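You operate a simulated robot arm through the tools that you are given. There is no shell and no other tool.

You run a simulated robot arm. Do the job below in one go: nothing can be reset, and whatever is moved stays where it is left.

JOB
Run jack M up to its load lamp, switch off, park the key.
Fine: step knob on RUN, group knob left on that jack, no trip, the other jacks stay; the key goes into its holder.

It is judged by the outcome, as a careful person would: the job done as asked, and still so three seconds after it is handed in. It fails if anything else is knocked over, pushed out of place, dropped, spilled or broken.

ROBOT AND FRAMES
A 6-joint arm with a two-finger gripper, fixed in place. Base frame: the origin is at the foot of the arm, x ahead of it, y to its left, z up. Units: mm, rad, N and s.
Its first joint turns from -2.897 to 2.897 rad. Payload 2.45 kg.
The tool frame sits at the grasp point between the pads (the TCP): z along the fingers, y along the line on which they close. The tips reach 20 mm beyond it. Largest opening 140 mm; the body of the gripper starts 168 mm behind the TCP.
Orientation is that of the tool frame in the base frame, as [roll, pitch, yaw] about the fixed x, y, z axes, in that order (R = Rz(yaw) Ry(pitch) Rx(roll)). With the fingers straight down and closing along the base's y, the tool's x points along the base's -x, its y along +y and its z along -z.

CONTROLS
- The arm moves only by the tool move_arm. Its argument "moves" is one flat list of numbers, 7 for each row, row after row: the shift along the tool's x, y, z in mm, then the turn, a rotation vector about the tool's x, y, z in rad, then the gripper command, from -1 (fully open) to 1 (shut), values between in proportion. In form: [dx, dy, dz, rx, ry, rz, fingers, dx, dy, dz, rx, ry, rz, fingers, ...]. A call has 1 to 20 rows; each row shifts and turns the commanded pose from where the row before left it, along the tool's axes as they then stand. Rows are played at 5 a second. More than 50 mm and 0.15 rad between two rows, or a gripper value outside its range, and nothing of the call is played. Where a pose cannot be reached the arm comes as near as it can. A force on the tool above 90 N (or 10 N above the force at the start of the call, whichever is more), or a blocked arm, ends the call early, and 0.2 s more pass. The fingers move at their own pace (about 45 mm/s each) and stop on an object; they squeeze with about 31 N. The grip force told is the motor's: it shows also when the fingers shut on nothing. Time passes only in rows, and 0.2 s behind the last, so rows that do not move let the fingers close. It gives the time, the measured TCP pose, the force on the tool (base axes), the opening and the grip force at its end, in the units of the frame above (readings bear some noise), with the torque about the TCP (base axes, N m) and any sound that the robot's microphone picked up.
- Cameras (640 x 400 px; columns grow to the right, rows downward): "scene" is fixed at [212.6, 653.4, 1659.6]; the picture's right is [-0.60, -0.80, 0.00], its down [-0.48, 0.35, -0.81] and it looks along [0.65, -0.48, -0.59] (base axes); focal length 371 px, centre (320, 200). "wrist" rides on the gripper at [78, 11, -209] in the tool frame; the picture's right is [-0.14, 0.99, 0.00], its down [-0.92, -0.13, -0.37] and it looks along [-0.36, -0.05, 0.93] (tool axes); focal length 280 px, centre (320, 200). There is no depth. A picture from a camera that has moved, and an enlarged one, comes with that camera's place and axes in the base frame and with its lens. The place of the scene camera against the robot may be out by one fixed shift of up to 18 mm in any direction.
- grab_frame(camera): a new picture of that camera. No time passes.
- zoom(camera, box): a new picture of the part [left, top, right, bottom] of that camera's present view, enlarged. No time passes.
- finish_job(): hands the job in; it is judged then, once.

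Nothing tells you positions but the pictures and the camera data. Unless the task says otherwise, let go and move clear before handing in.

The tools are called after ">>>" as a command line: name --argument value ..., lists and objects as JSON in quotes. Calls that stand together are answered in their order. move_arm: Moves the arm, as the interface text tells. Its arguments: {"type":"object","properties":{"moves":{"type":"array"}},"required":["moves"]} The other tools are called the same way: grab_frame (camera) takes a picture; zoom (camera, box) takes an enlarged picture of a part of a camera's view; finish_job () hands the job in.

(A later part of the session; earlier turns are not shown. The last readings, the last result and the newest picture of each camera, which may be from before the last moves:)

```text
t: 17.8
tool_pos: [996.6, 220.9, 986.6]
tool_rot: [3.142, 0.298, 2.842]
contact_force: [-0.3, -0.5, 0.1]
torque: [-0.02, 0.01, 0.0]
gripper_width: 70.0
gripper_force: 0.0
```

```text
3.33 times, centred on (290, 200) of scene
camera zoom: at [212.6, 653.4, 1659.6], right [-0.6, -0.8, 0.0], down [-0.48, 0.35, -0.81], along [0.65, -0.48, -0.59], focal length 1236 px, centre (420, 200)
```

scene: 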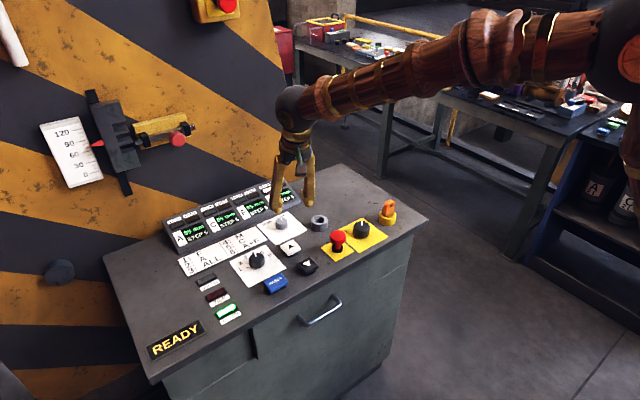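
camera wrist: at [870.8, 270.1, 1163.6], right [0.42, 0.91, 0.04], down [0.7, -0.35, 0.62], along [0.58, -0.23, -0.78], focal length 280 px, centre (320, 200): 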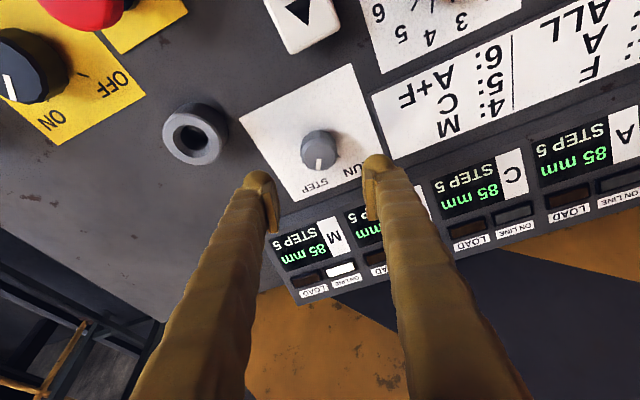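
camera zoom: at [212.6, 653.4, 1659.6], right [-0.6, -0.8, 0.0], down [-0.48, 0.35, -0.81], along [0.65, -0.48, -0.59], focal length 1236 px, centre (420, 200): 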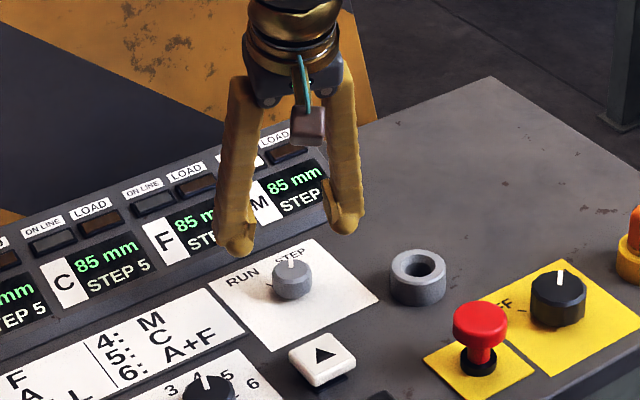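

The arm reaches it, and the knob is within about 1 mm of the tool centre. I'll lower straight down around the knob.

>>> move_arm --moves '[5.4, 0.2, 17.5, 0, 0, 0, 0.0, 5.4, 0.2, 17.5, 0, 0, 0, 0.0, 5.4, 0.2, 17.5, 0, 0, 0, 0.0, 0, 0, 0, 0, 0, 0, 0.0, 0, 0, 0, 0, 0, 0, 0.0]'

>>> zoom --camera "wrist" --box '[230, 110, 410, 250]'

>>> zoom --camera "scene" --box '[230, 160, 350, 260]'

```text
t: 19.0
tool_pos: [996.1, 221.5, 931.6]
tool_rot: [3.141, 0.298, 2.84]
contact_force: [0.1, -0.7, 0.0]
torque: [-0.01, -0.04, 0.01]
gripper_width: 70.1
gripper_force: 0.1
```

```text
2.86 times, centred on (320, 180) of wrist
camera zoom: at [869.7, 270.8, 1107.9], right [0.42, 0.91, 0.04], down [0.7, -0.35, 0.62], along [0.58, -0.23, -0.78], focal length 801 px, centre (320, 257)
```

zoom: 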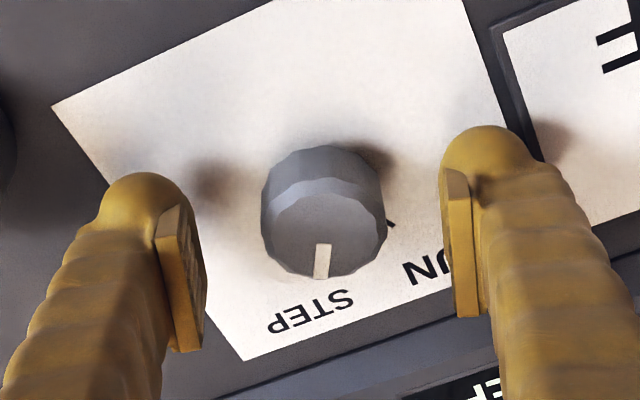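

```text
4.00 times, centred on (290, 210) of scene
camera zoom: at [212.6, 653.4, 1659.6], right [-0.6, -0.8, 0.0], down [-0.48, 0.35, -0.81], along [0.65, -0.48, -0.59], focal length 1483 px, centre (440, 160)
```

zoom: 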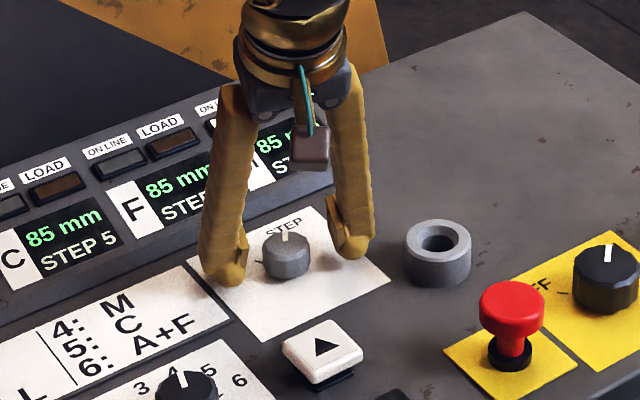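

The fingers straddle the step knob; it sits about 2.5 mm further out than the tool centre. I'll correct that, go 3 mm lower and close.

>>> move_arm --moves '[-1.4, 0.7, 3.6, 0, 0, 0, 0.0, 0, 0, 0, 0, 0, 0, 0.0, 0, 0, 0, 0, 0, 0, 0.4, 0, 0, 0, 0, 0, 0, 0.7, 0, 0, 0, 0, 0, 0, 0.8, 0, 0, 0, 0, 0, 0, 0.8]'

>>> zoom --camera "wrist" --box '[230, 110, 410, 250]'

```text
t: 20.4
tool_pos: [997.4, 220.9, 928.7]
tool_rot: [3.141, 0.299, 2.842]
contact_force: [6.1, 14.3, -3.1]
torque: [0.18, -0.06, -0.03]
gripper_width: 34.9
gripper_force: 38.1
```

```text
2.86 times, centred on (320, 180) of wrist
camera zoom: at [872.5, 271.2, 1104.0], right [0.42, 0.91, 0.04], down [0.7, -0.35, 0.62], along [0.58, -0.23, -0.78], focal length 801 px, centre (320, 257)
```

zoom: 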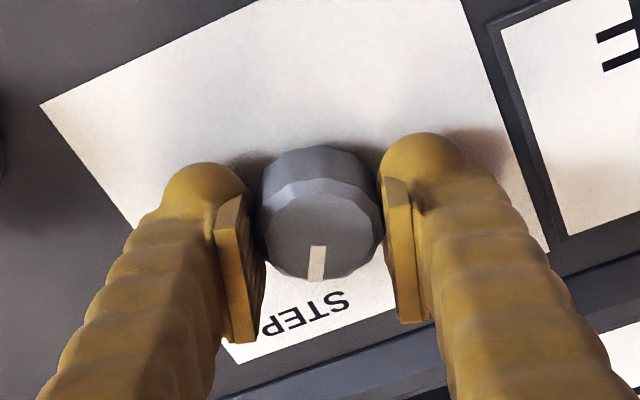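

Gripped at 34.9 mm with a similar 15 N side load; a 0.8 mm shift along the closing line should ease it. Then I'll turn about the vertical axis in two stages.

>>> move_arm --moves '[0, 0.8, 0, 0, 0, 0, 0.8, 0, 0, 0, -0.0411, 0, -0.1338, 0.8, 0, 0, 0, -0.0411, 0, -0.1338, 0.8, 0, 0, 0, -0.0411, 0, -0.1338, 0.8, 0, 0, 0, 0, 0, 0, 0.8]'

>>> zoom --camera "wrist" --box '[230, 110, 410, 250]'

```text
t: 21.6
tool_pos: [999.5, 221.7, 927.3]
tool_rot: [-3.14, 0.297, -3.02]
contact_force: [-27.0, 27.2, 6.8]
torque: [0.33, 0.36, -0.03]
gripper_width: 34.7
gripper_force: 45.5
```

```text
2.86 times, centred on (320, 180) of wrist
camera zoom: at [863.4, 215.8, 1104.1], right [0.01, 1.0, 0.04], down [0.78, -0.03, 0.62], along [0.62, 0.03, -0.78], focal length 801 px, centre (320, 257)
```

zoom: 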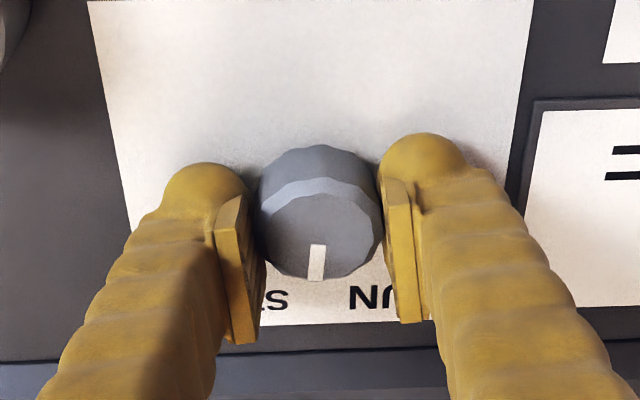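

The knob is following, but there's about 27 N of side load from a ~1.4 mm axis offset. I'll correct by (−1.3, +1.3) mm and continue turning in steps.

>>> move_arm --moves '[1.0, 1.4, -0.3, 0, 0, 0, 0.8, 0, 0, 0, -0.0368, 0, -0.1199, 0.8, 0, 0, 0, -0.0368, 0, -0.1199, 0.8, 0, 0, 0, 0, 0, 0, 0.8]'

>>> zoom --camera "wrist" --box '[230, 110, 410, 250]'

```text
t: 22.6
tool_pos: [999.3, 222.3, 927.5]
tool_rot: [3.141, 0.298, -2.769]
contact_force: [3.4, 26.5, -3.9]
torque: [0.37, -0.06, -0.02]
gripper_width: 34.9
gripper_force: 44.8
```

```text
2.86 times, centred on (320, 180) of wrist
camera zoom: at [868.7, 182.8, 1103.9], right [-0.24, 0.97, 0.04], down [0.77, 0.16, 0.62], along [0.6, 0.18, -0.78], focal length 801 px, centre (320, 257)
```

zoom: 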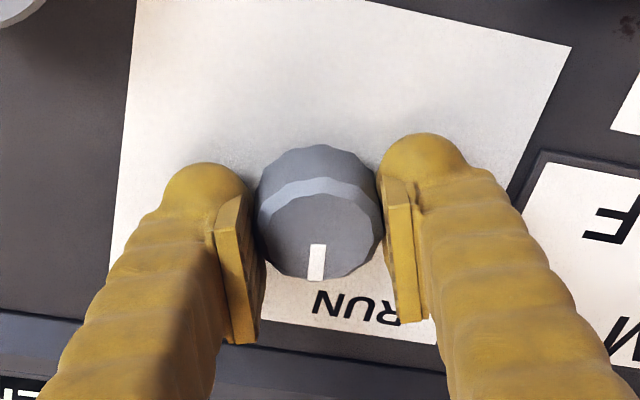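

Turned 38° so far and the pointer is nearing RUN. I'll ease the +y load and complete the remaining ~22°.

>>> move_arm --moves '[-0.4, 1.1, 0.1, 0, 0, 0, 0.8, 0, 0, 0, -0.0368, 0, -0.1199, 0.8, 0, 0, 0, -0.0368, 0, -0.1199, 0.8, 0, 0, 0, -0.0368, 0, -0.1199, 0.8, 0, 0, 0, 0, 0, 0, 0.8]'

>>> zoom --camera "wrist" --box '[230, 110, 410, 250]'

>>> zoom --camera "scene" --box '[160, 160, 330, 280]'

```text
t: 23.8
tool_pos: [998.4, 223.5, 928.7]
tool_rot: [-3.14, 0.296, -2.392]
contact_force: [-22.9, -7.1, 7.5]
torque: [-0.02, 0.37, -0.16]
gripper_width: 34.6
gripper_force: 45.0
```

```text
2.86 times, centred on (320, 180) of wrist
camera zoom: at [892.4, 138.4, 1104.2], right [-0.58, 0.82, 0.04], down [0.65, 0.43, 0.62], along [0.49, 0.39, -0.78], focal length 801 px, centre (320, 257)
```

zoom: 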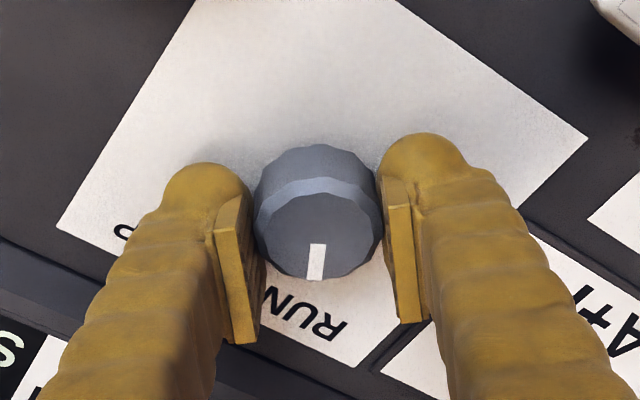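

```text
3.33 times, centred on (245, 220) of scene
camera zoom: at [212.6, 653.4, 1659.6], right [-0.6, -0.8, 0.0], down [-0.48, 0.35, -0.81], along [0.65, -0.48, -0.59], focal length 1236 px, centre (570, 133)
```

zoom: 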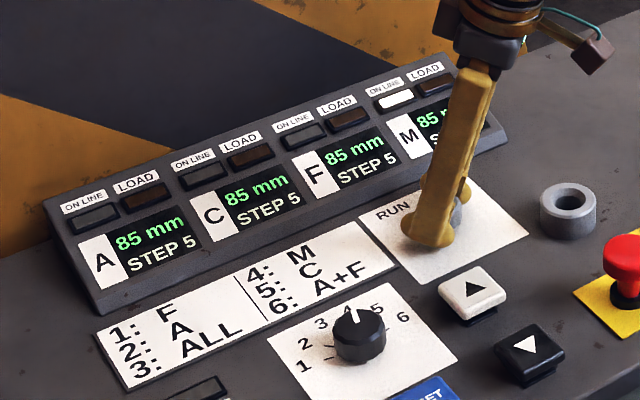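

The pointer is now at RUN. I'll release and lift straight up, then check the display.

>>> move_arm --moves '[0, 0, 0, 0, 0, 0, 0.1, 0, 0, 0, 0, 0, 0, 0.1, 0, 0, 0, 0, 0, 0, 0.1, -8.8, 0, -28.7, 0, 0, 0, 0.1, -8.8, 0, -28.7, 0, 0, 0, 0.1, 0, 0, 0, 0, 0, 0, 0.1]'

>>> zoom --camera "wrist" --box '[230, 80, 410, 220]'

>>> zoom --camera "scene" --box '[160, 160, 330, 280]'

>>> grab_frame --camera "wrist"

```text
t: 25.2
tool_pos: [999.4, 224.8, 985.1]
tool_rot: [-3.141, 0.299, -2.395]
contact_force: [-0.6, 0.2, -0.8]
torque: [0.0, 0.01, -0.03]
gripper_width: 63.0
gripper_force: 0.0
```

```text
2.86 times, centred on (320, 150) of wrist
camera zoom: at [892.2, 139.5, 1161.9], right [-0.58, 0.82, 0.04], down [0.65, 0.43, 0.62], along [0.49, 0.39, -0.78], focal length 801 px, centre (320, 343)
```

zoom: 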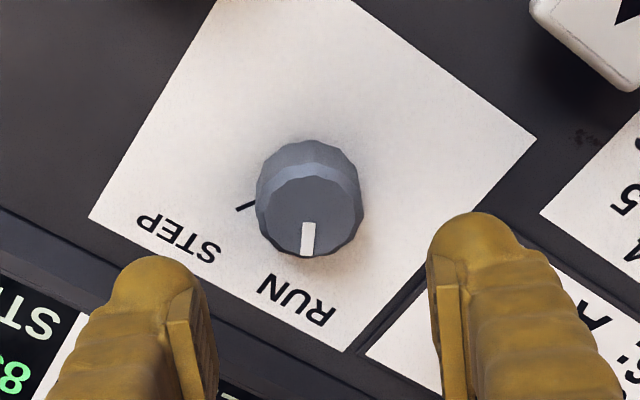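

```text
3.33 times, centred on (245, 220) of scene
camera zoom: at [212.6, 653.4, 1659.6], right [-0.6, -0.8, 0.0], down [-0.48, 0.35, -0.81], along [0.65, -0.48, -0.59], focal length 1236 px, centre (570, 133)
```

zoom: 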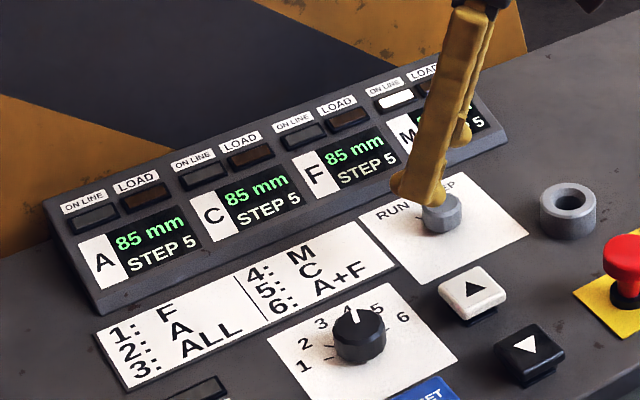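

```text
taken
camera wrist: at [892.2, 139.5, 1161.9], right [-0.58, 0.82, 0.04], down [0.65, 0.43, 0.62], along [0.49, 0.39, -0.78], focal length 280 px, centre (320, 200)
```

wrist: 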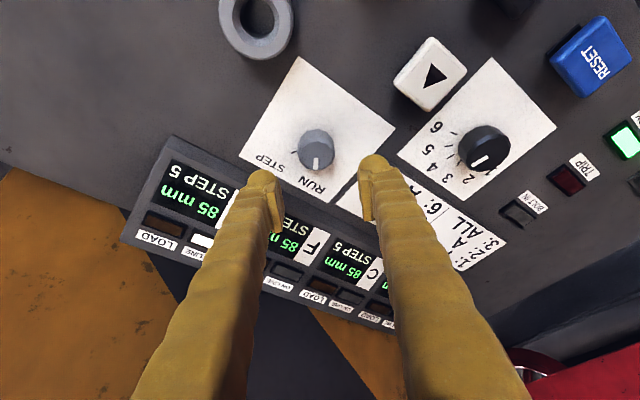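

The step knob's pointer is on the RUN tick, though the displays still read STEP 5. I'll check the M display and the knob against its ticks closely.

>>> zoom --camera "wrist" --box '[120, 120, 280, 260]'

>>> zoom --camera "wrist" --box '[280, 100, 360, 190]'

>>> zoom --camera "wrist" --box '[390, 60, 560, 210]'

```text
2.86 times, centred on (200, 190) of wrist
camera zoom: at [892.2, 139.5, 1161.9], right [-0.58, 0.82, 0.04], down [0.65, 0.43, 0.62], along [0.49, 0.39, -0.78], focal length 801 px, centre (663, 229)
```

zoom: 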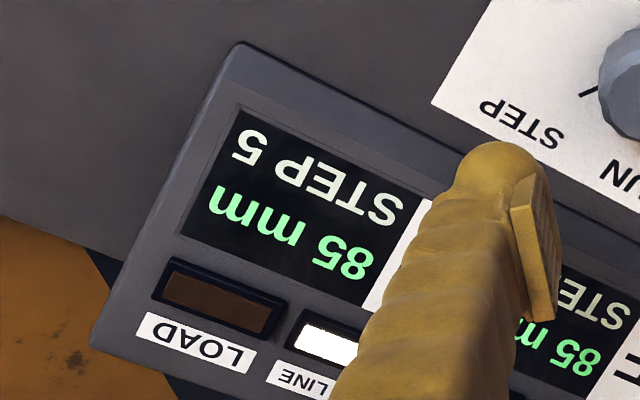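

```text
4.44 times, centred on (320, 145) of wrist
camera zoom: at [892.2, 139.5, 1161.9], right [-0.58, 0.82, 0.04], down [0.65, 0.43, 0.62], along [0.49, 0.39, -0.78], focal length 1246 px, centre (320, 444)
```

zoom: 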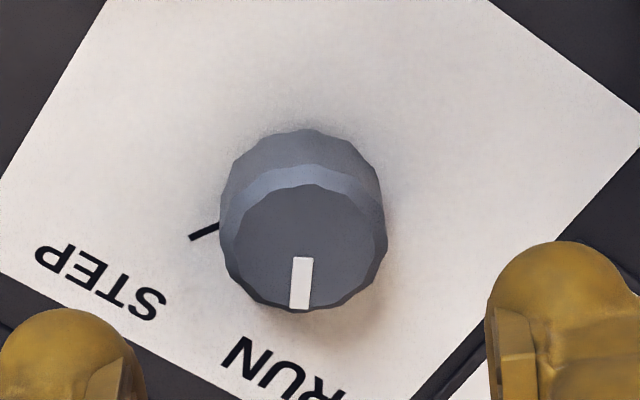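

```text
2.67 times, centred on (475, 135) of wrist
camera zoom: at [892.2, 139.5, 1161.9], right [-0.58, 0.82, 0.04], down [0.65, 0.43, 0.62], along [0.49, 0.39, -0.78], focal length 748 px, centre (-93, 373)
```

zoom: 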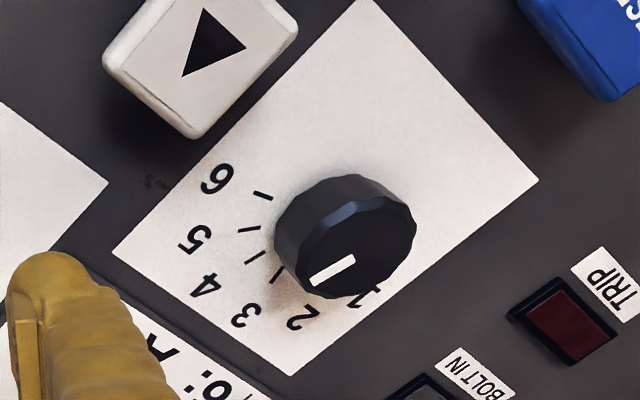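

The step knob is on RUN at +30°, and group is on 4. The ▲ button triangulates to about (885.5, 259) with its top near z≈925. I'll close the fingers, move above it with a half-tilt so the wrist camera still sees M's LOAD lamp, and look.

>>> move_arm --moves '[19.1, 34.3, -5.9, 0, 0, 0, 1, 19.1, 34.3, -5.9, 0, 0, 0, 1, 19.1, 34.3, -5.9, 0, 0, 0, 1, 0, 0, 0, 0, 0.149, 0, 1, 0, 0, 0, 0, 0, 0, 1, 0, 0, 0, 0, 0, 0, 1]'

>>> grab_frame --camera "wrist"

>>> grab_frame --camera "scene"

```text
t: 26.6
tool_pos: [884.7, 260.2, 988.7]
tool_rot: [3.14, 0.15, -2.395]
contact_force: [0.4, -1.3, -0.1]
torque: [-0.03, 0.04, 0.02]
gripper_width: 0.1
gripper_force: 29.1
```

```text
taken
camera wrist: at [799.2, 194.0, 1182.5], right [-0.57, 0.82, 0.02], down [0.72, 0.49, 0.5], along [0.4, 0.3, -0.87], focal length 280 px, centre (320, 200)
```

wrist: 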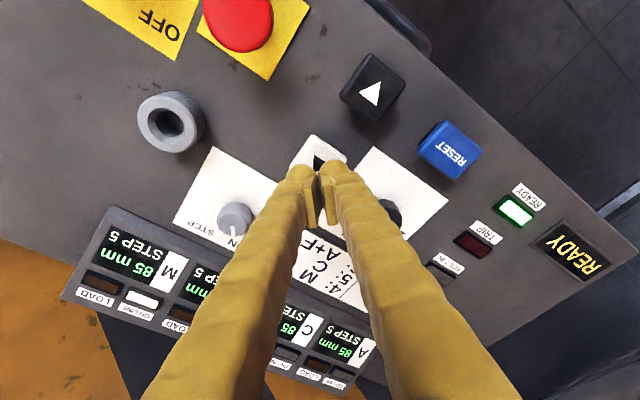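

```text
taken
```

scene: 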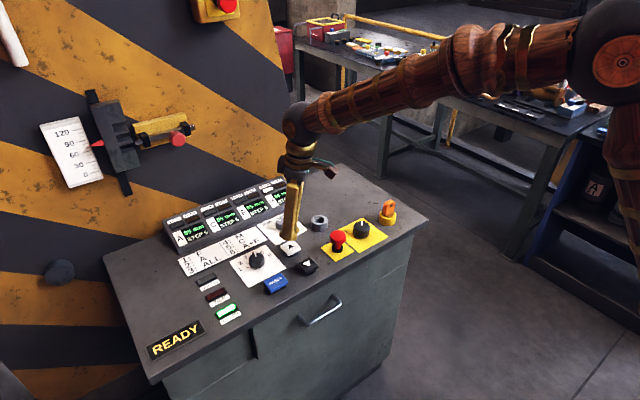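

M's display and lamps are in the wrist view, left of the fingers. I'll zoom to check the fingertip alignment over the ▲ button.

>>> zoom --camera "wrist" --box '[250, 100, 400, 240]'

>>> zoom --camera "scene" --box '[240, 180, 340, 280]'

>>> zoom --camera "wrist" --box '[40, 200, 220, 340]'

```text
2.86 times, centred on (325, 170) of wrist
camera zoom: at [799.2, 194.0, 1182.5], right [-0.57, 0.82, 0.02], down [0.72, 0.49, 0.5], along [0.4, 0.3, -0.87], focal length 801 px, centre (306, 286)
```

zoom: 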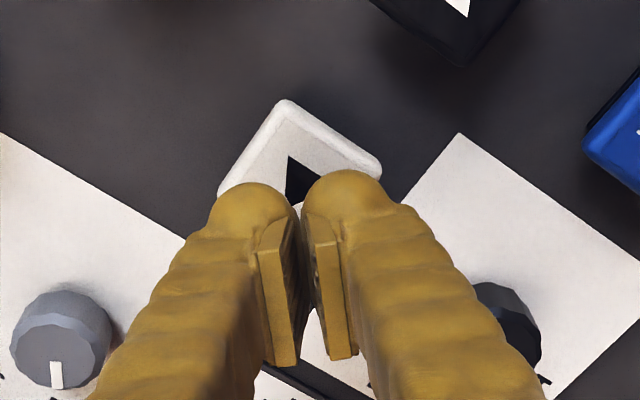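

```text
4.00 times, centred on (290, 230) of scene
camera zoom: at [212.6, 653.4, 1659.6], right [-0.6, -0.8, 0.0], down [-0.48, 0.35, -0.81], along [0.65, -0.48, -0.59], focal length 1483 px, centre (440, 80)
```

zoom: 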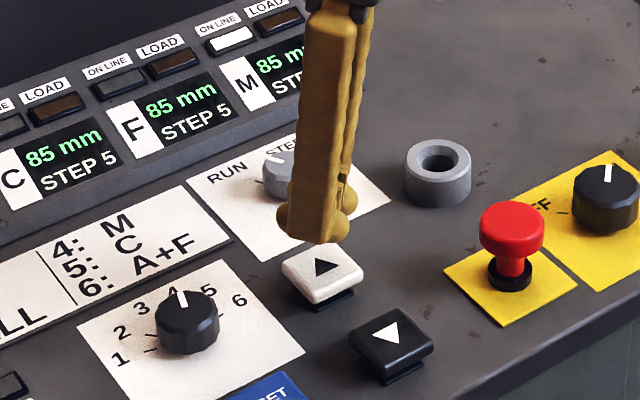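

```text
2.86 times, centred on (130, 270) of wrist
camera zoom: at [799.2, 194.0, 1182.5], right [-0.57, 0.82, 0.02], down [0.72, 0.49, 0.5], along [0.4, 0.3, -0.87], focal length 801 px, centre (863, 0)
```

zoom: 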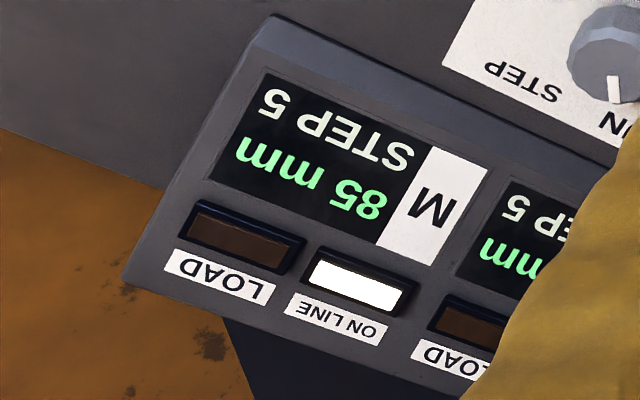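

Fingertips are within about 3 mm of the button centre. I'll descend to just above the button, then feel for contact in small steps.

>>> move_arm --moves '[4.2, -0.2, -0.6, 0, 0, 0, 1, 2.7, 0, 17.8, 0, 0, 0, 1, 2.7, 0, 17.8, 0, 0, 0, 1, 0, 0, 0, 0, 0, 0, 1, 0, 0, 0, 0, 0, 0, 1]'

>>> grab_frame --camera "wrist"

>>> zoom --camera "scene" --box '[240, 180, 340, 280]'

```text
t: 27.8
tool_pos: [881.5, 256.1, 951.2]
tool_rot: [3.141, 0.147, -2.394]
contact_force: [-0.2, 0.2, -0.5]
torque: [0.0, -0.01, 0.01]
gripper_width: 0.4
gripper_force: 29.6
```

```text
taken
camera wrist: at [796.1, 189.3, 1145.1], right [-0.57, 0.82, 0.02], down [0.71, 0.49, 0.5], along [0.4, 0.3, -0.87], focal length 280 px, centre (320, 200)
```

wrist: 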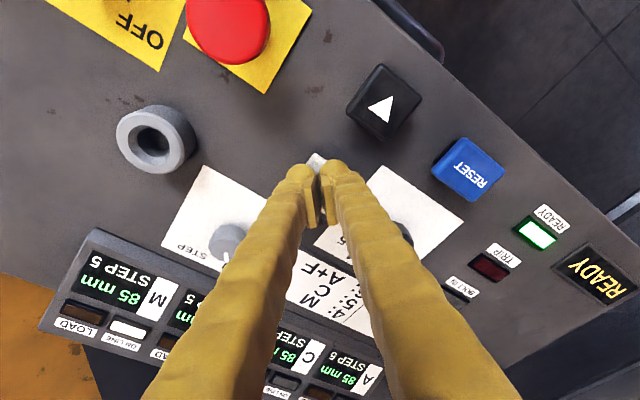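

```text
4.00 times, centred on (290, 230) of scene
camera zoom: at [212.6, 653.4, 1659.6], right [-0.6, -0.8, 0.0], down [-0.48, 0.35, -0.81], along [0.65, -0.48, -0.59], focal length 1483 px, centre (440, 80)
```

zoom: 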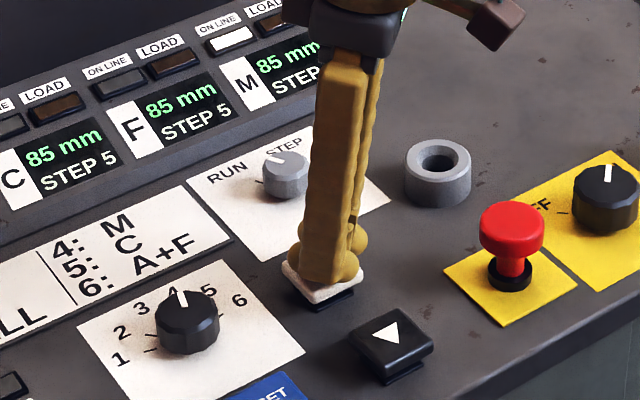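

The fingertips are right over the ▲ button, just above it. I'll feel down in 2 mm steps.

>>> move_arm --moves '[0.3, 0, 2, 0, 0, 0, 1, 0.3, 0, 2, 0, 0, 0, 1]'

>>> zoom --camera "wrist" --box '[20, 210, 200, 350]'

```text
t: 28.4
tool_pos: [882.5, 255.6, 946.8]
tool_rot: [3.141, 0.148, -2.396]
contact_force: [-0.4, -1.4, 0.7]
torque: [-0.02, 0.02, 0.0]
gripper_width: 6.1
gripper_force: 29.3
```

```text
2.86 times, centred on (110, 280) of wrist
camera zoom: at [796.9, 189.9, 1140.8], right [-0.57, 0.82, 0.02], down [0.71, 0.49, 0.5], along [0.4, 0.3, -0.87], focal length 801 px, centre (920, -29)
```

zoom: 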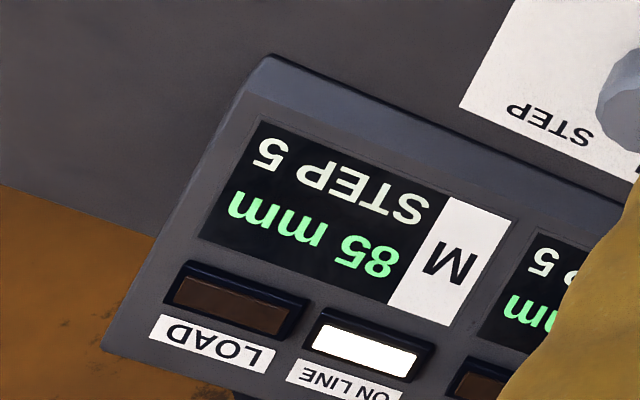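

The gripper width rose to 6 mm, so something may be at the fingertips. I'll look closely before going on.

>>> zoom --camera "wrist" --box '[260, 130, 380, 230]'

>>> zoom --camera "scene" --box '[270, 210, 330, 270]'

```text
4.00 times, centred on (320, 180) of wrist
camera zoom: at [796.9, 189.9, 1140.8], right [-0.57, 0.82, 0.02], down [0.71, 0.49, 0.5], along [0.4, 0.3, -0.87], focal length 1122 px, centre (320, 280)
```

zoom: 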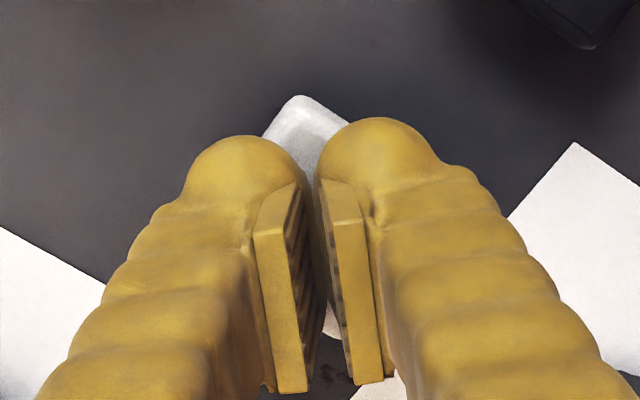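

```text
6.67 times, centred on (300, 240) of scene
camera zoom: at [212.6, 653.4, 1659.6], right [-0.6, -0.8, 0.0], down [-0.48, 0.35, -0.81], along [0.65, -0.48, -0.59], focal length 2472 px, centre (453, -67)
```

zoom: 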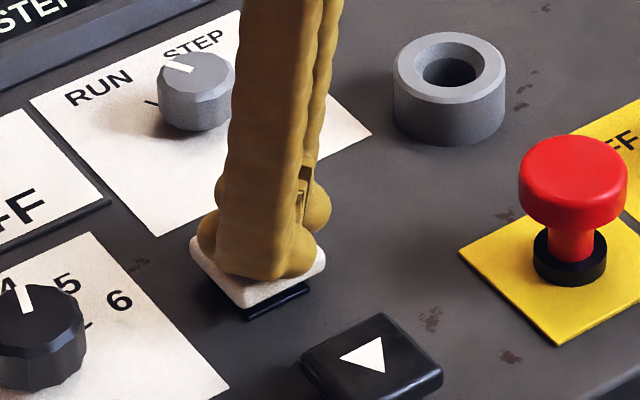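

The tips seem to be just touching the button. I'll press a little further and watch force and display.

>>> move_arm --moves '[0.3, 0, 2, 0, 0, 0, 1]'

>>> zoom --camera "wrist" --box '[20, 210, 200, 350]'

```text
t: 28.8
tool_pos: [882.8, 255.6, 945.4]
tool_rot: [-3.141, 0.149, -2.395]
contact_force: [1.1, 0.1, 2.0]
torque: [-0.01, -0.02, 0.01]
gripper_width: 6.0
gripper_force: 29.7
```

```text
2.86 times, centred on (110, 280) of wrist
camera zoom: at [796.5, 189.3, 1139.5], right [-0.57, 0.82, 0.02], down [0.71, 0.49, 0.5], along [0.4, 0.3, -0.87], focal length 801 px, centre (920, -29)
```

zoom: 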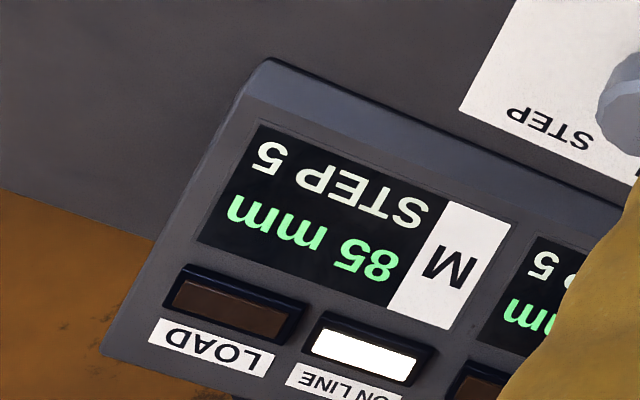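

Contact is starting at about 2 N with no jack motion yet. I'll keep pressing in small steps.

>>> move_arm --moves '[0.3, 0, 2, 0, 0, 0, 1]'

>>> zoom --camera "wrist" --box '[20, 210, 200, 350]'

```text
t: 29.2
tool_pos: [882.7, 256.4, 943.7]
tool_rot: [3.141, 0.147, -2.396]
contact_force: [1.3, -1.1, 2.1]
torque: [-0.07, -0.03, 0.01]
gripper_width: 6.1
gripper_force: 29.8
```

```text
2.86 times, centred on (110, 280) of wrist
camera zoom: at [795.6, 189.6, 1138.0], right [-0.57, 0.82, 0.02], down [0.71, 0.49, 0.5], along [0.4, 0.3, -0.87], focal length 801 px, centre (920, -29)
```

zoom: 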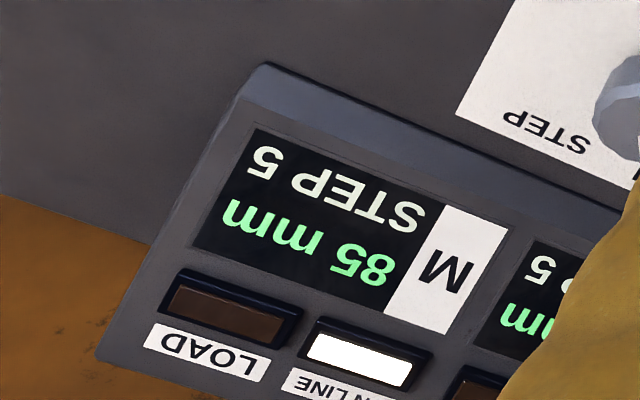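

>>> move_arm --moves '[0.3, 0, 2, 0, 0, 0, 1]'

>>> zoom --camera "wrist" --box '[20, 210, 200, 350]'

```text
t: 29.6
tool_pos: [881.4, 256.0, 941.8]
tool_rot: [-3.141, 0.149, -2.394]
contact_force: [0.9, -0.8, 2.8]
torque: [0.0, -0.01, 0.03]
gripper_width: 5.9
gripper_force: 29.2
heard: click
```

```text
2.86 times, centred on (110, 280) of wrist
camera zoom: at [795.6, 189.7, 1136.2], right [-0.57, 0.82, 0.02], down [0.71, 0.49, 0.5], along [0.4, 0.3, -0.87], focal length 801 px, centre (920, -29)
```

zoom: 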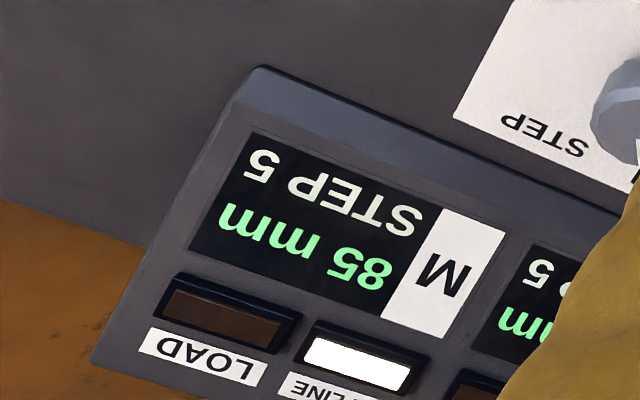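

A click — the button has engaged. I'll hold it and watch M's reading in short intervals.

>>> move_arm --moves '[0.1, 0, 0.7, 0, 0, 0, 1]'

>>> zoom --camera "wrist" --box '[20, 210, 200, 350]'

>>> zoom --camera "scene" --box '[30, 80, 330, 260]'

```text
t: 30.0
tool_pos: [882.0, 255.5, 941.0]
tool_rot: [-3.141, 0.15, -2.395]
contact_force: [-0.2, 1.0, 3.2]
torque: [0.02, -0.01, -0.05]
gripper_width: 6.1
gripper_force: 29.1
```

```text
2.86 times, centred on (110, 280) of wrist
camera zoom: at [794.9, 189.3, 1135.6], right [-0.57, 0.82, 0.02], down [0.71, 0.49, 0.5], along [0.4, 0.3, -0.87], focal length 801 px, centre (920, -29)
```

zoom: 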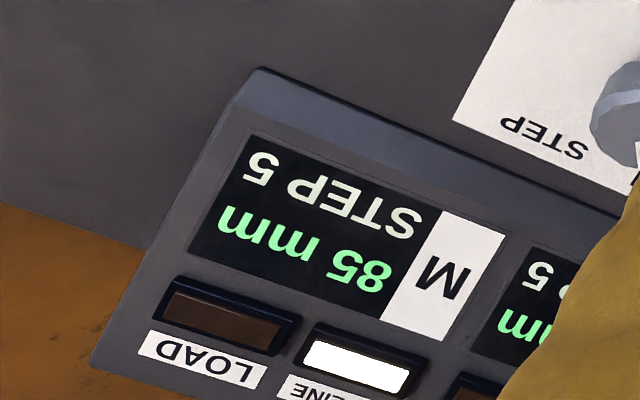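

```text
2.13 times, centred on (180, 170) of scene
camera zoom: at [212.6, 653.4, 1659.6], right [-0.6, -0.8, 0.0], down [-0.48, 0.35, -0.81], along [0.65, -0.48, -0.59], focal length 791 px, centre (619, 264)
```

zoom: 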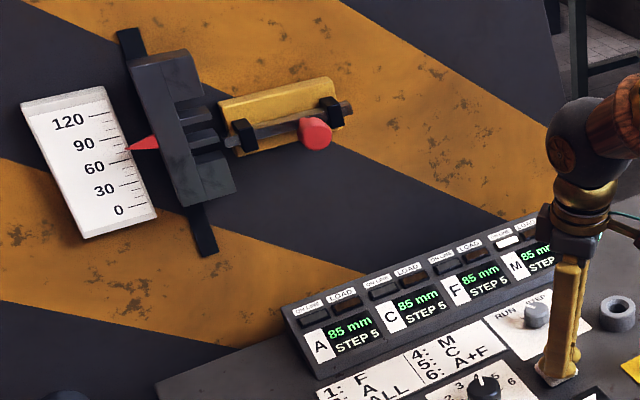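

Still 85 mm, so the jack is slow or just starting. I'll hold another ~0.6 s and look again.

>>> move_arm --moves '[0, 0, 0.3, 0, 0, 0, 1, 0, 0, 0, 0, 0, 0, 1]'

>>> zoom --camera "wrist" --box '[20, 210, 200, 350]'

>>> grab_frame --camera "wrist"

```text
t: 30.6
tool_pos: [882.3, 256.7, 940.7]
tool_rot: [3.141, 0.147, -2.395]
contact_force: [-1.4, -0.7, 4.2]
torque: [0.0, 0.04, -0.02]
gripper_width: 5.8
gripper_force: 28.9
```

```text
2.86 times, centred on (110, 280) of wrist
camera zoom: at [795.8, 189.3, 1134.9], right [-0.57, 0.82, 0.02], down [0.71, 0.49, 0.5], along [0.4, 0.3, -0.87], focal length 801 px, centre (920, -29)
```

zoom: 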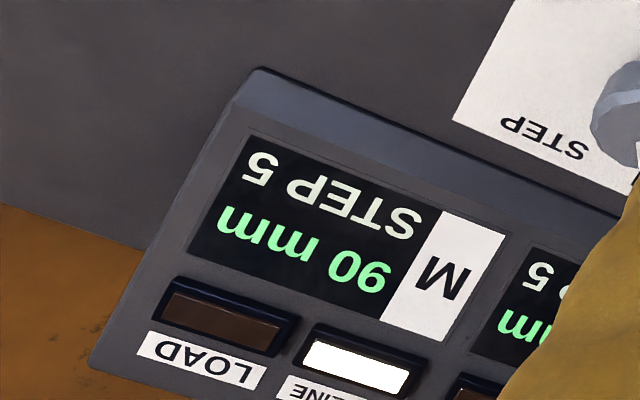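

```text
taken
camera wrist: at [795.8, 189.3, 1134.9], right [-0.57, 0.82, 0.02], down [0.71, 0.49, 0.5], along [0.4, 0.3, -0.87], focal length 280 px, centre (320, 200)
```

wrist: 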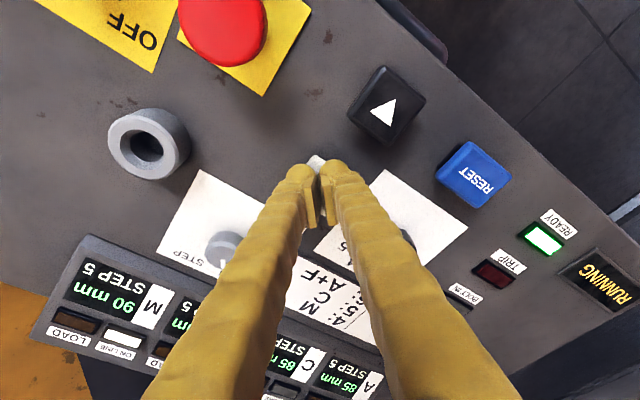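

RUNNING is shown and M reads 90 mm, moving about 5 mm per second. I'll continue holding in short 0.4 s calls, checking the LOAD lamp each time.

>>> move_arm --moves '[0, 0, 0, 0, 0, 0, 1]'

>>> zoom --camera "wrist" --box '[20, 210, 200, 350]'

```text
t: 31.0
tool_pos: [883.0, 255.7, 939.6]
tool_rot: [-3.141, 0.149, -2.395]
contact_force: [-0.7, -1.1, 4.6]
torque: [-0.02, 0.04, 0.02]
gripper_width: 6.0
gripper_force: 29.3
```

```text
2.86 times, centred on (110, 280) of wrist
camera zoom: at [795.8, 189.3, 1135.0], right [-0.57, 0.82, 0.02], down [0.71, 0.49, 0.5], along [0.4, 0.3, -0.87], focal length 801 px, centre (920, -29)
```

zoom: 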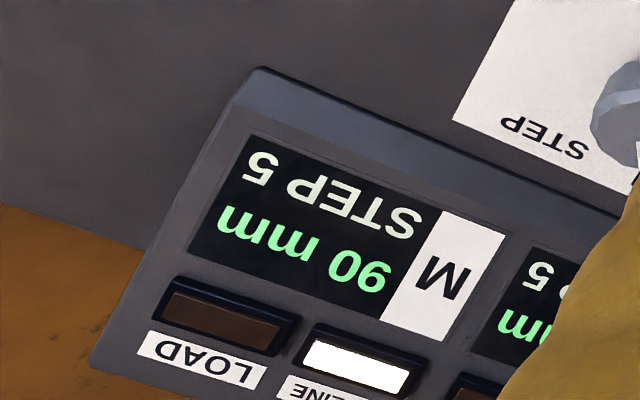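

>>> move_arm --moves '[0, 0, 0, 0, 0, 0, 1]'

>>> zoom --camera "wrist" --box '[20, 210, 200, 350]'

```text
t: 31.4
tool_pos: [881.9, 255.6, 941.1]
tool_rot: [3.141, 0.149, -2.396]
contact_force: [0.5, -1.1, 3.6]
torque: [-0.04, 0.02, -0.01]
gripper_width: 5.9
gripper_force: 29.3
```

```text
2.86 times, centred on (110, 280) of wrist
camera zoom: at [795.8, 189.3, 1135.0], right [-0.57, 0.82, 0.02], down [0.71, 0.49, 0.5], along [0.4, 0.3, -0.87], focal length 801 px, centre (920, -29)
```

zoom: 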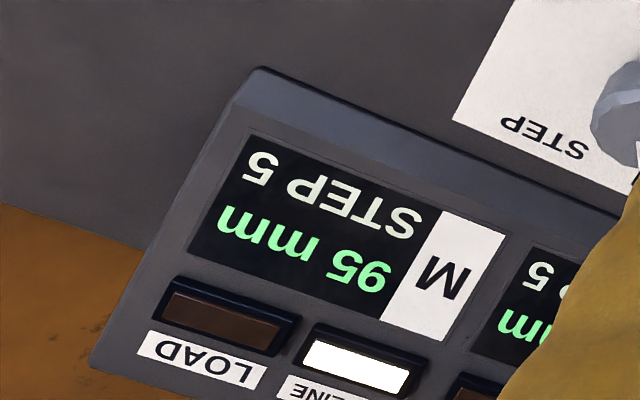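

M is at 95 mm, LOAD lamp still dark. I'll keep holding and checking.

>>> move_arm --moves '[0, 0, 0, 0, 0, 0, 1]'

>>> zoom --camera "wrist" --box '[20, 210, 200, 350]'

```text
t: 31.8
tool_pos: [882.1, 256.7, 940.4]
tool_rot: [-3.14, 0.147, -2.395]
contact_force: [-0.5, -0.8, 4.4]
torque: [-0.03, 0.04, 0.01]
gripper_width: 5.8
gripper_force: 30.0
```

```text
2.86 times, centred on (110, 280) of wrist
camera zoom: at [795.8, 189.4, 1135.0], right [-0.57, 0.82, 0.02], down [0.71, 0.49, 0.5], along [0.4, 0.3, -0.87], focal length 801 px, centre (920, -29)
```

zoom: 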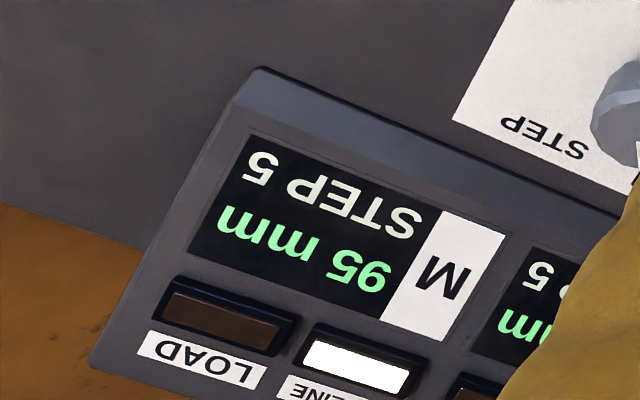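

>>> move_arm --moves '[0, 0, 0, 0, 0, 0, 1]'

>>> zoom --camera "wrist" --box '[20, 210, 200, 350]'

```text
t: 32.2
tool_pos: [883.1, 255.5, 940.4]
tool_rot: [-3.141, 0.148, -2.397]
contact_force: [-0.7, -0.2, 3.4]
torque: [-0.02, 0.01, 0.03]
gripper_width: 6.0
gripper_force: 29.9
```

```text
2.86 times, centred on (110, 280) of wrist
camera zoom: at [795.8, 189.4, 1135.0], right [-0.57, 0.82, 0.02], down [0.71, 0.49, 0.5], along [0.4, 0.3, -0.87], focal length 801 px, centre (920, -29)
```

zoom: 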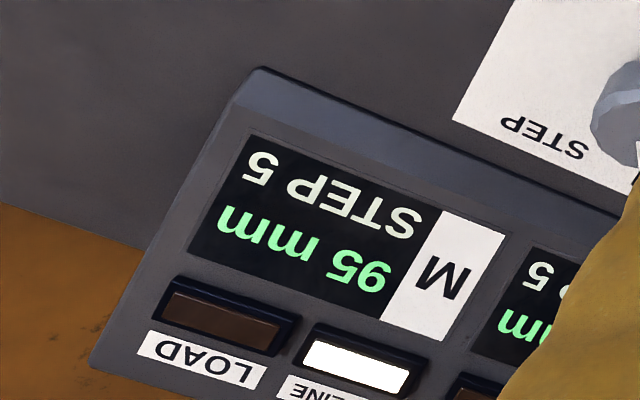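

>>> move_arm --moves '[0, 0, 0, 0, 0, 0, 1]'

>>> zoom --camera "wrist" --box '[20, 210, 200, 350]'

```text
t: 32.6
tool_pos: [882.0, 255.0, 940.7]
tool_rot: [3.141, 0.149, -2.395]
contact_force: [-0.9, -0.2, 3.5]
torque: [-0.01, 0.01, 0.0]
gripper_width: 6.3
gripper_force: 29.1
```

```text
2.86 times, centred on (110, 280) of wrist
camera zoom: at [795.8, 189.4, 1135.0], right [-0.57, 0.82, 0.02], down [0.71, 0.49, 0.5], along [0.4, 0.3, -0.87], focal length 801 px, centre (920, -29)
```

zoom: 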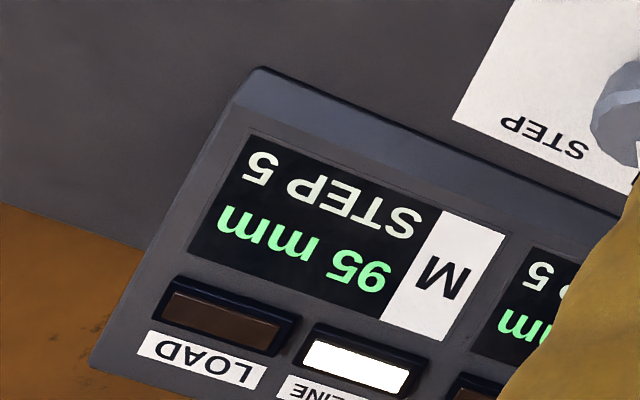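

M has stayed at 95 mm for about 1.2 s, so I'll check the status window and the lamps before continuing.

>>> grab_frame --camera "wrist"

>>> zoom --camera "wrist" --box '[440, 190, 640, 320]'

>>> zoom --camera "scene" --box '[30, 80, 330, 260]'

```text
taken
camera wrist: at [795.8, 189.4, 1135.0], right [-0.57, 0.82, 0.02], down [0.71, 0.49, 0.5], along [0.4, 0.3, -0.87], focal length 280 px, centre (320, 200)
```

wrist: 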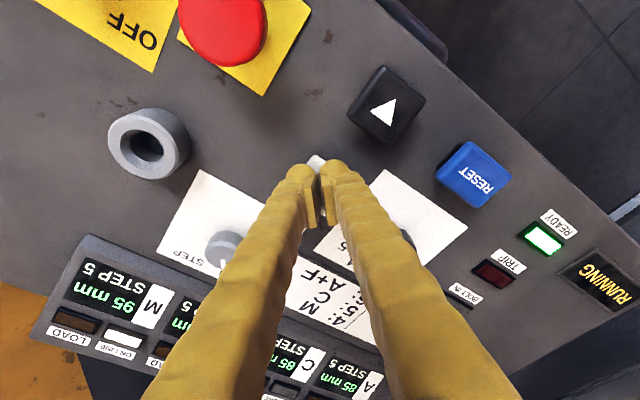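

```text
3.08 times, centred on (540, 255) of wrist
camera zoom: at [795.8, 189.4, 1135.0], right [-0.57, 0.82, 0.02], down [0.71, 0.49, 0.5], along [0.4, 0.3, -0.87], focal length 863 px, centre (-357, 31)
```

zoom: 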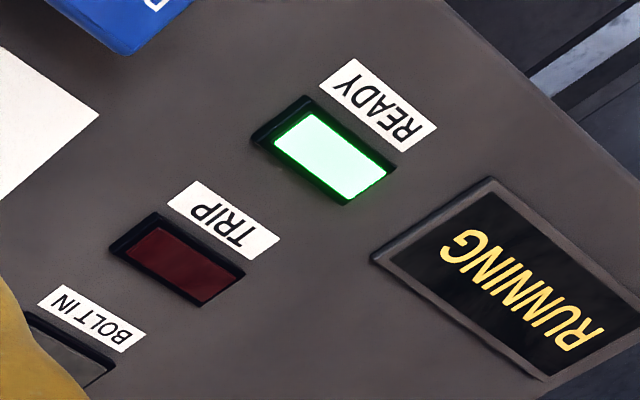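

```text
2.13 times, centred on (180, 170) of scene
camera zoom: at [212.6, 653.4, 1659.6], right [-0.6, -0.8, 0.0], down [-0.48, 0.35, -0.81], along [0.65, -0.48, -0.59], focal length 791 px, centre (619, 264)
```

zoom: 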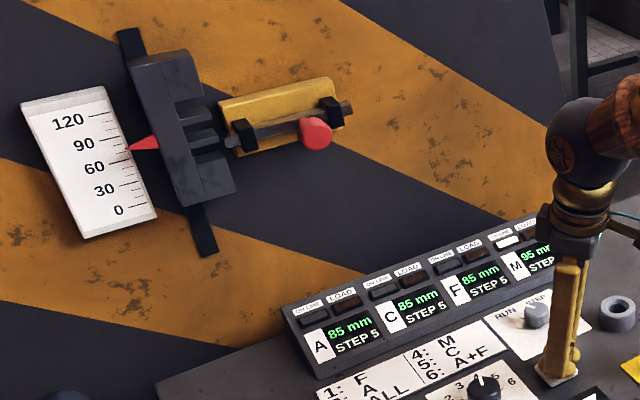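

Status is RUNNING with no trip, so the jack is just slow. I'll continue in short holds.

>>> move_arm --moves '[0, 0, 0, 0, 0, 0, 1]'

>>> zoom --camera "wrist" --box '[20, 210, 200, 350]'

```text
t: 33.0
tool_pos: [882.0, 256.6, 939.5]
tool_rot: [-3.141, 0.148, -2.395]
contact_force: [0.7, 0.4, 2.7]
torque: [-0.01, 0.02, 0.01]
gripper_width: 5.9
gripper_force: 29.3
```

```text
2.86 times, centred on (110, 280) of wrist
camera zoom: at [795.8, 189.4, 1135.0], right [-0.57, 0.82, 0.02], down [0.71, 0.49, 0.5], along [0.4, 0.3, -0.87], focal length 801 px, centre (920, -29)
```

zoom: 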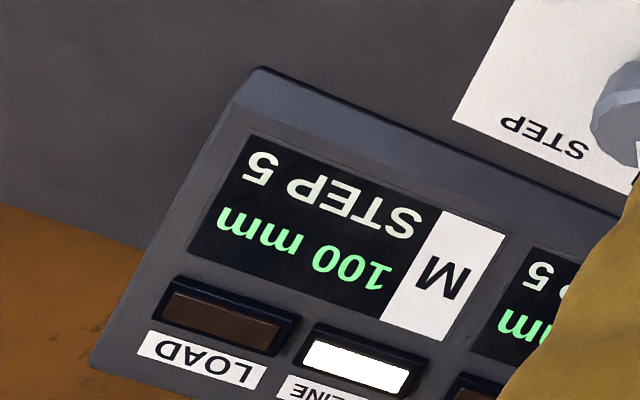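

M reads 100 mm, moving at roughly 3 mm/s. I'll continue holding.

>>> move_arm --moves '[0, 0, 0, 0, 0, 0, 1]'

>>> zoom --camera "wrist" --box '[20, 210, 200, 350]'

```text
t: 33.4
tool_pos: [881.9, 256.3, 940.5]
tool_rot: [3.141, 0.148, -2.395]
contact_force: [0.3, 0.2, 3.9]
torque: [-0.03, 0.03, -0.02]
gripper_width: 6.4
gripper_force: 29.6
```

```text
2.86 times, centred on (110, 280) of wrist
camera zoom: at [795.8, 189.4, 1135.0], right [-0.57, 0.82, 0.02], down [0.71, 0.49, 0.5], along [0.4, 0.3, -0.87], focal length 801 px, centre (920, -29)
```

zoom: 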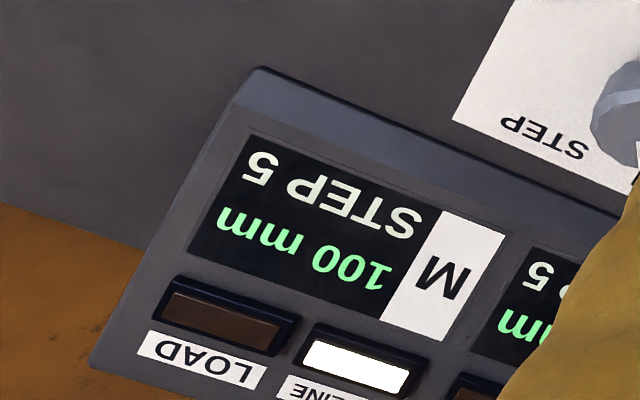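

>>> move_arm --moves '[0, 0, 0, 0, 0, 0, 1]'

>>> zoom --camera "wrist" --box '[20, 210, 200, 350]'

```text
t: 33.8
tool_pos: [883.2, 255.6, 940.2]
tool_rot: [3.141, 0.147, -2.393]
contact_force: [1.4, -0.3, 3.6]
torque: [-0.01, 0.02, -0.01]
gripper_width: 6.0
gripper_force: 29.1
```

```text
2.86 times, centred on (110, 280) of wrist
camera zoom: at [795.8, 189.4, 1135.0], right [-0.57, 0.82, 0.02], down [0.71, 0.49, 0.5], along [0.4, 0.3, -0.87], focal length 801 px, centre (920, -29)
```

zoom: 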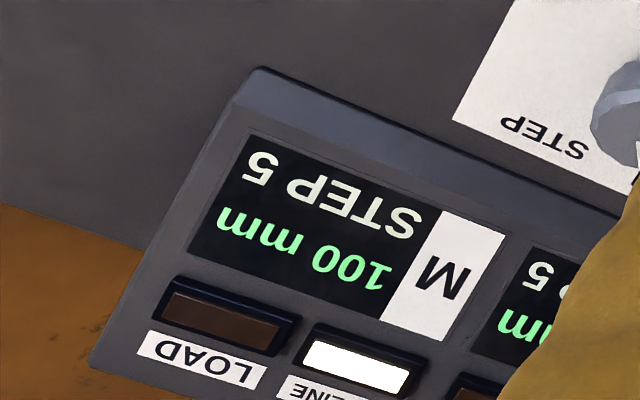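

>>> move_arm --moves '[0, 0, 0, 0, 0, 0, 1]'

>>> zoom --camera "wrist" --box '[20, 210, 200, 350]'

```text
t: 34.2
tool_pos: [882.0, 255.5, 939.8]
tool_rot: [-3.141, 0.149, -2.395]
contact_force: [0.6, -0.3, 3.3]
torque: [-0.05, 0.07, 0.0]
gripper_width: 6.2
gripper_force: 29.2
```

```text
2.86 times, centred on (110, 280) of wrist
camera zoom: at [795.8, 189.4, 1135.0], right [-0.57, 0.82, 0.02], down [0.71, 0.49, 0.5], along [0.4, 0.3, -0.87], focal length 801 px, centre (920, -29)
```

zoom: 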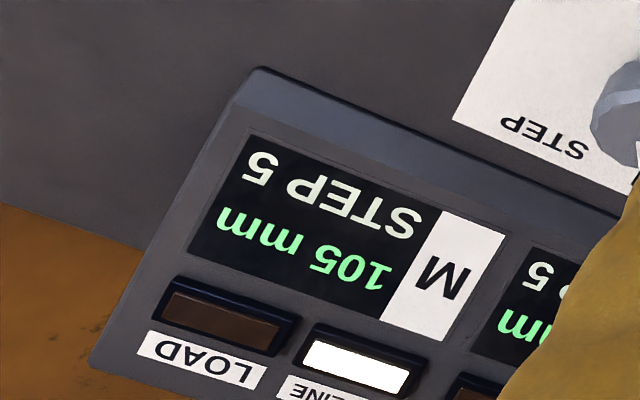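

M is at 105 mm, lamp still dark. I keep holding and checking every 0.4 s.

>>> move_arm --moves '[0, 0, 0, 0, 0, 0, 1]'

>>> zoom --camera "wrist" --box '[20, 210, 200, 350]'

```text
t: 34.6
tool_pos: [882.8, 256.0, 940.3]
tool_rot: [3.141, 0.149, -2.396]
contact_force: [0.5, 1.0, 3.4]
torque: [-0.04, -0.02, 0.01]
gripper_width: 5.8
gripper_force: 29.2
```

```text
2.86 times, centred on (110, 280) of wrist
camera zoom: at [795.8, 189.4, 1135.0], right [-0.57, 0.82, 0.02], down [0.71, 0.49, 0.5], along [0.4, 0.3, -0.87], focal length 801 px, centre (920, -29)
```

zoom: 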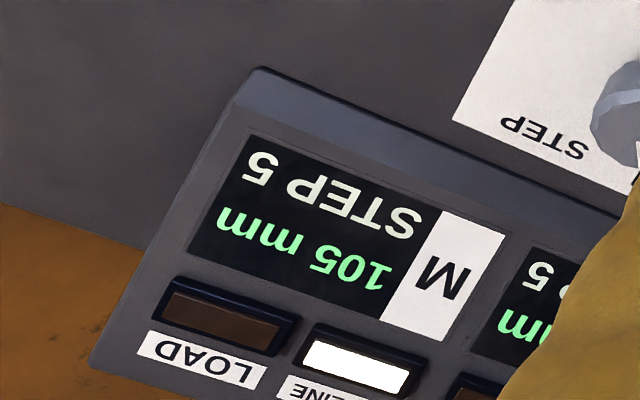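

>>> move_arm --moves '[0, 0, 0, 0, 0, 0, 1]'

>>> zoom --camera "wrist" --box '[20, 210, 200, 350]'

```text
t: 35.0
tool_pos: [881.8, 255.6, 940.9]
tool_rot: [-3.14, 0.148, -2.396]
contact_force: [1.3, 0.4, 3.2]
torque: [-0.01, 0.05, -0.03]
gripper_width: 5.9
gripper_force: 29.8
```

```text
2.86 times, centred on (110, 280) of wrist
camera zoom: at [795.8, 189.4, 1135.0], right [-0.57, 0.82, 0.02], down [0.71, 0.49, 0.5], along [0.4, 0.3, -0.87], focal length 801 px, centre (920, -29)
```

zoom: 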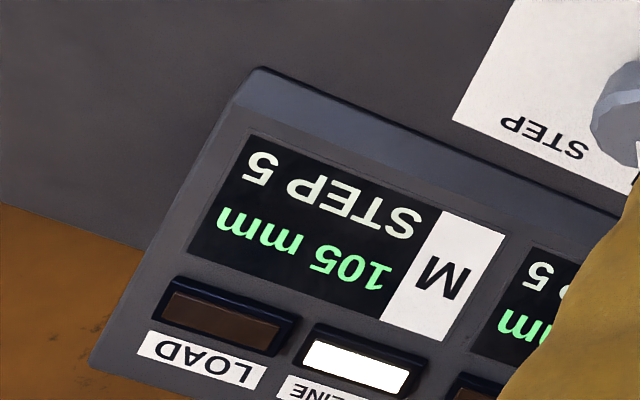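

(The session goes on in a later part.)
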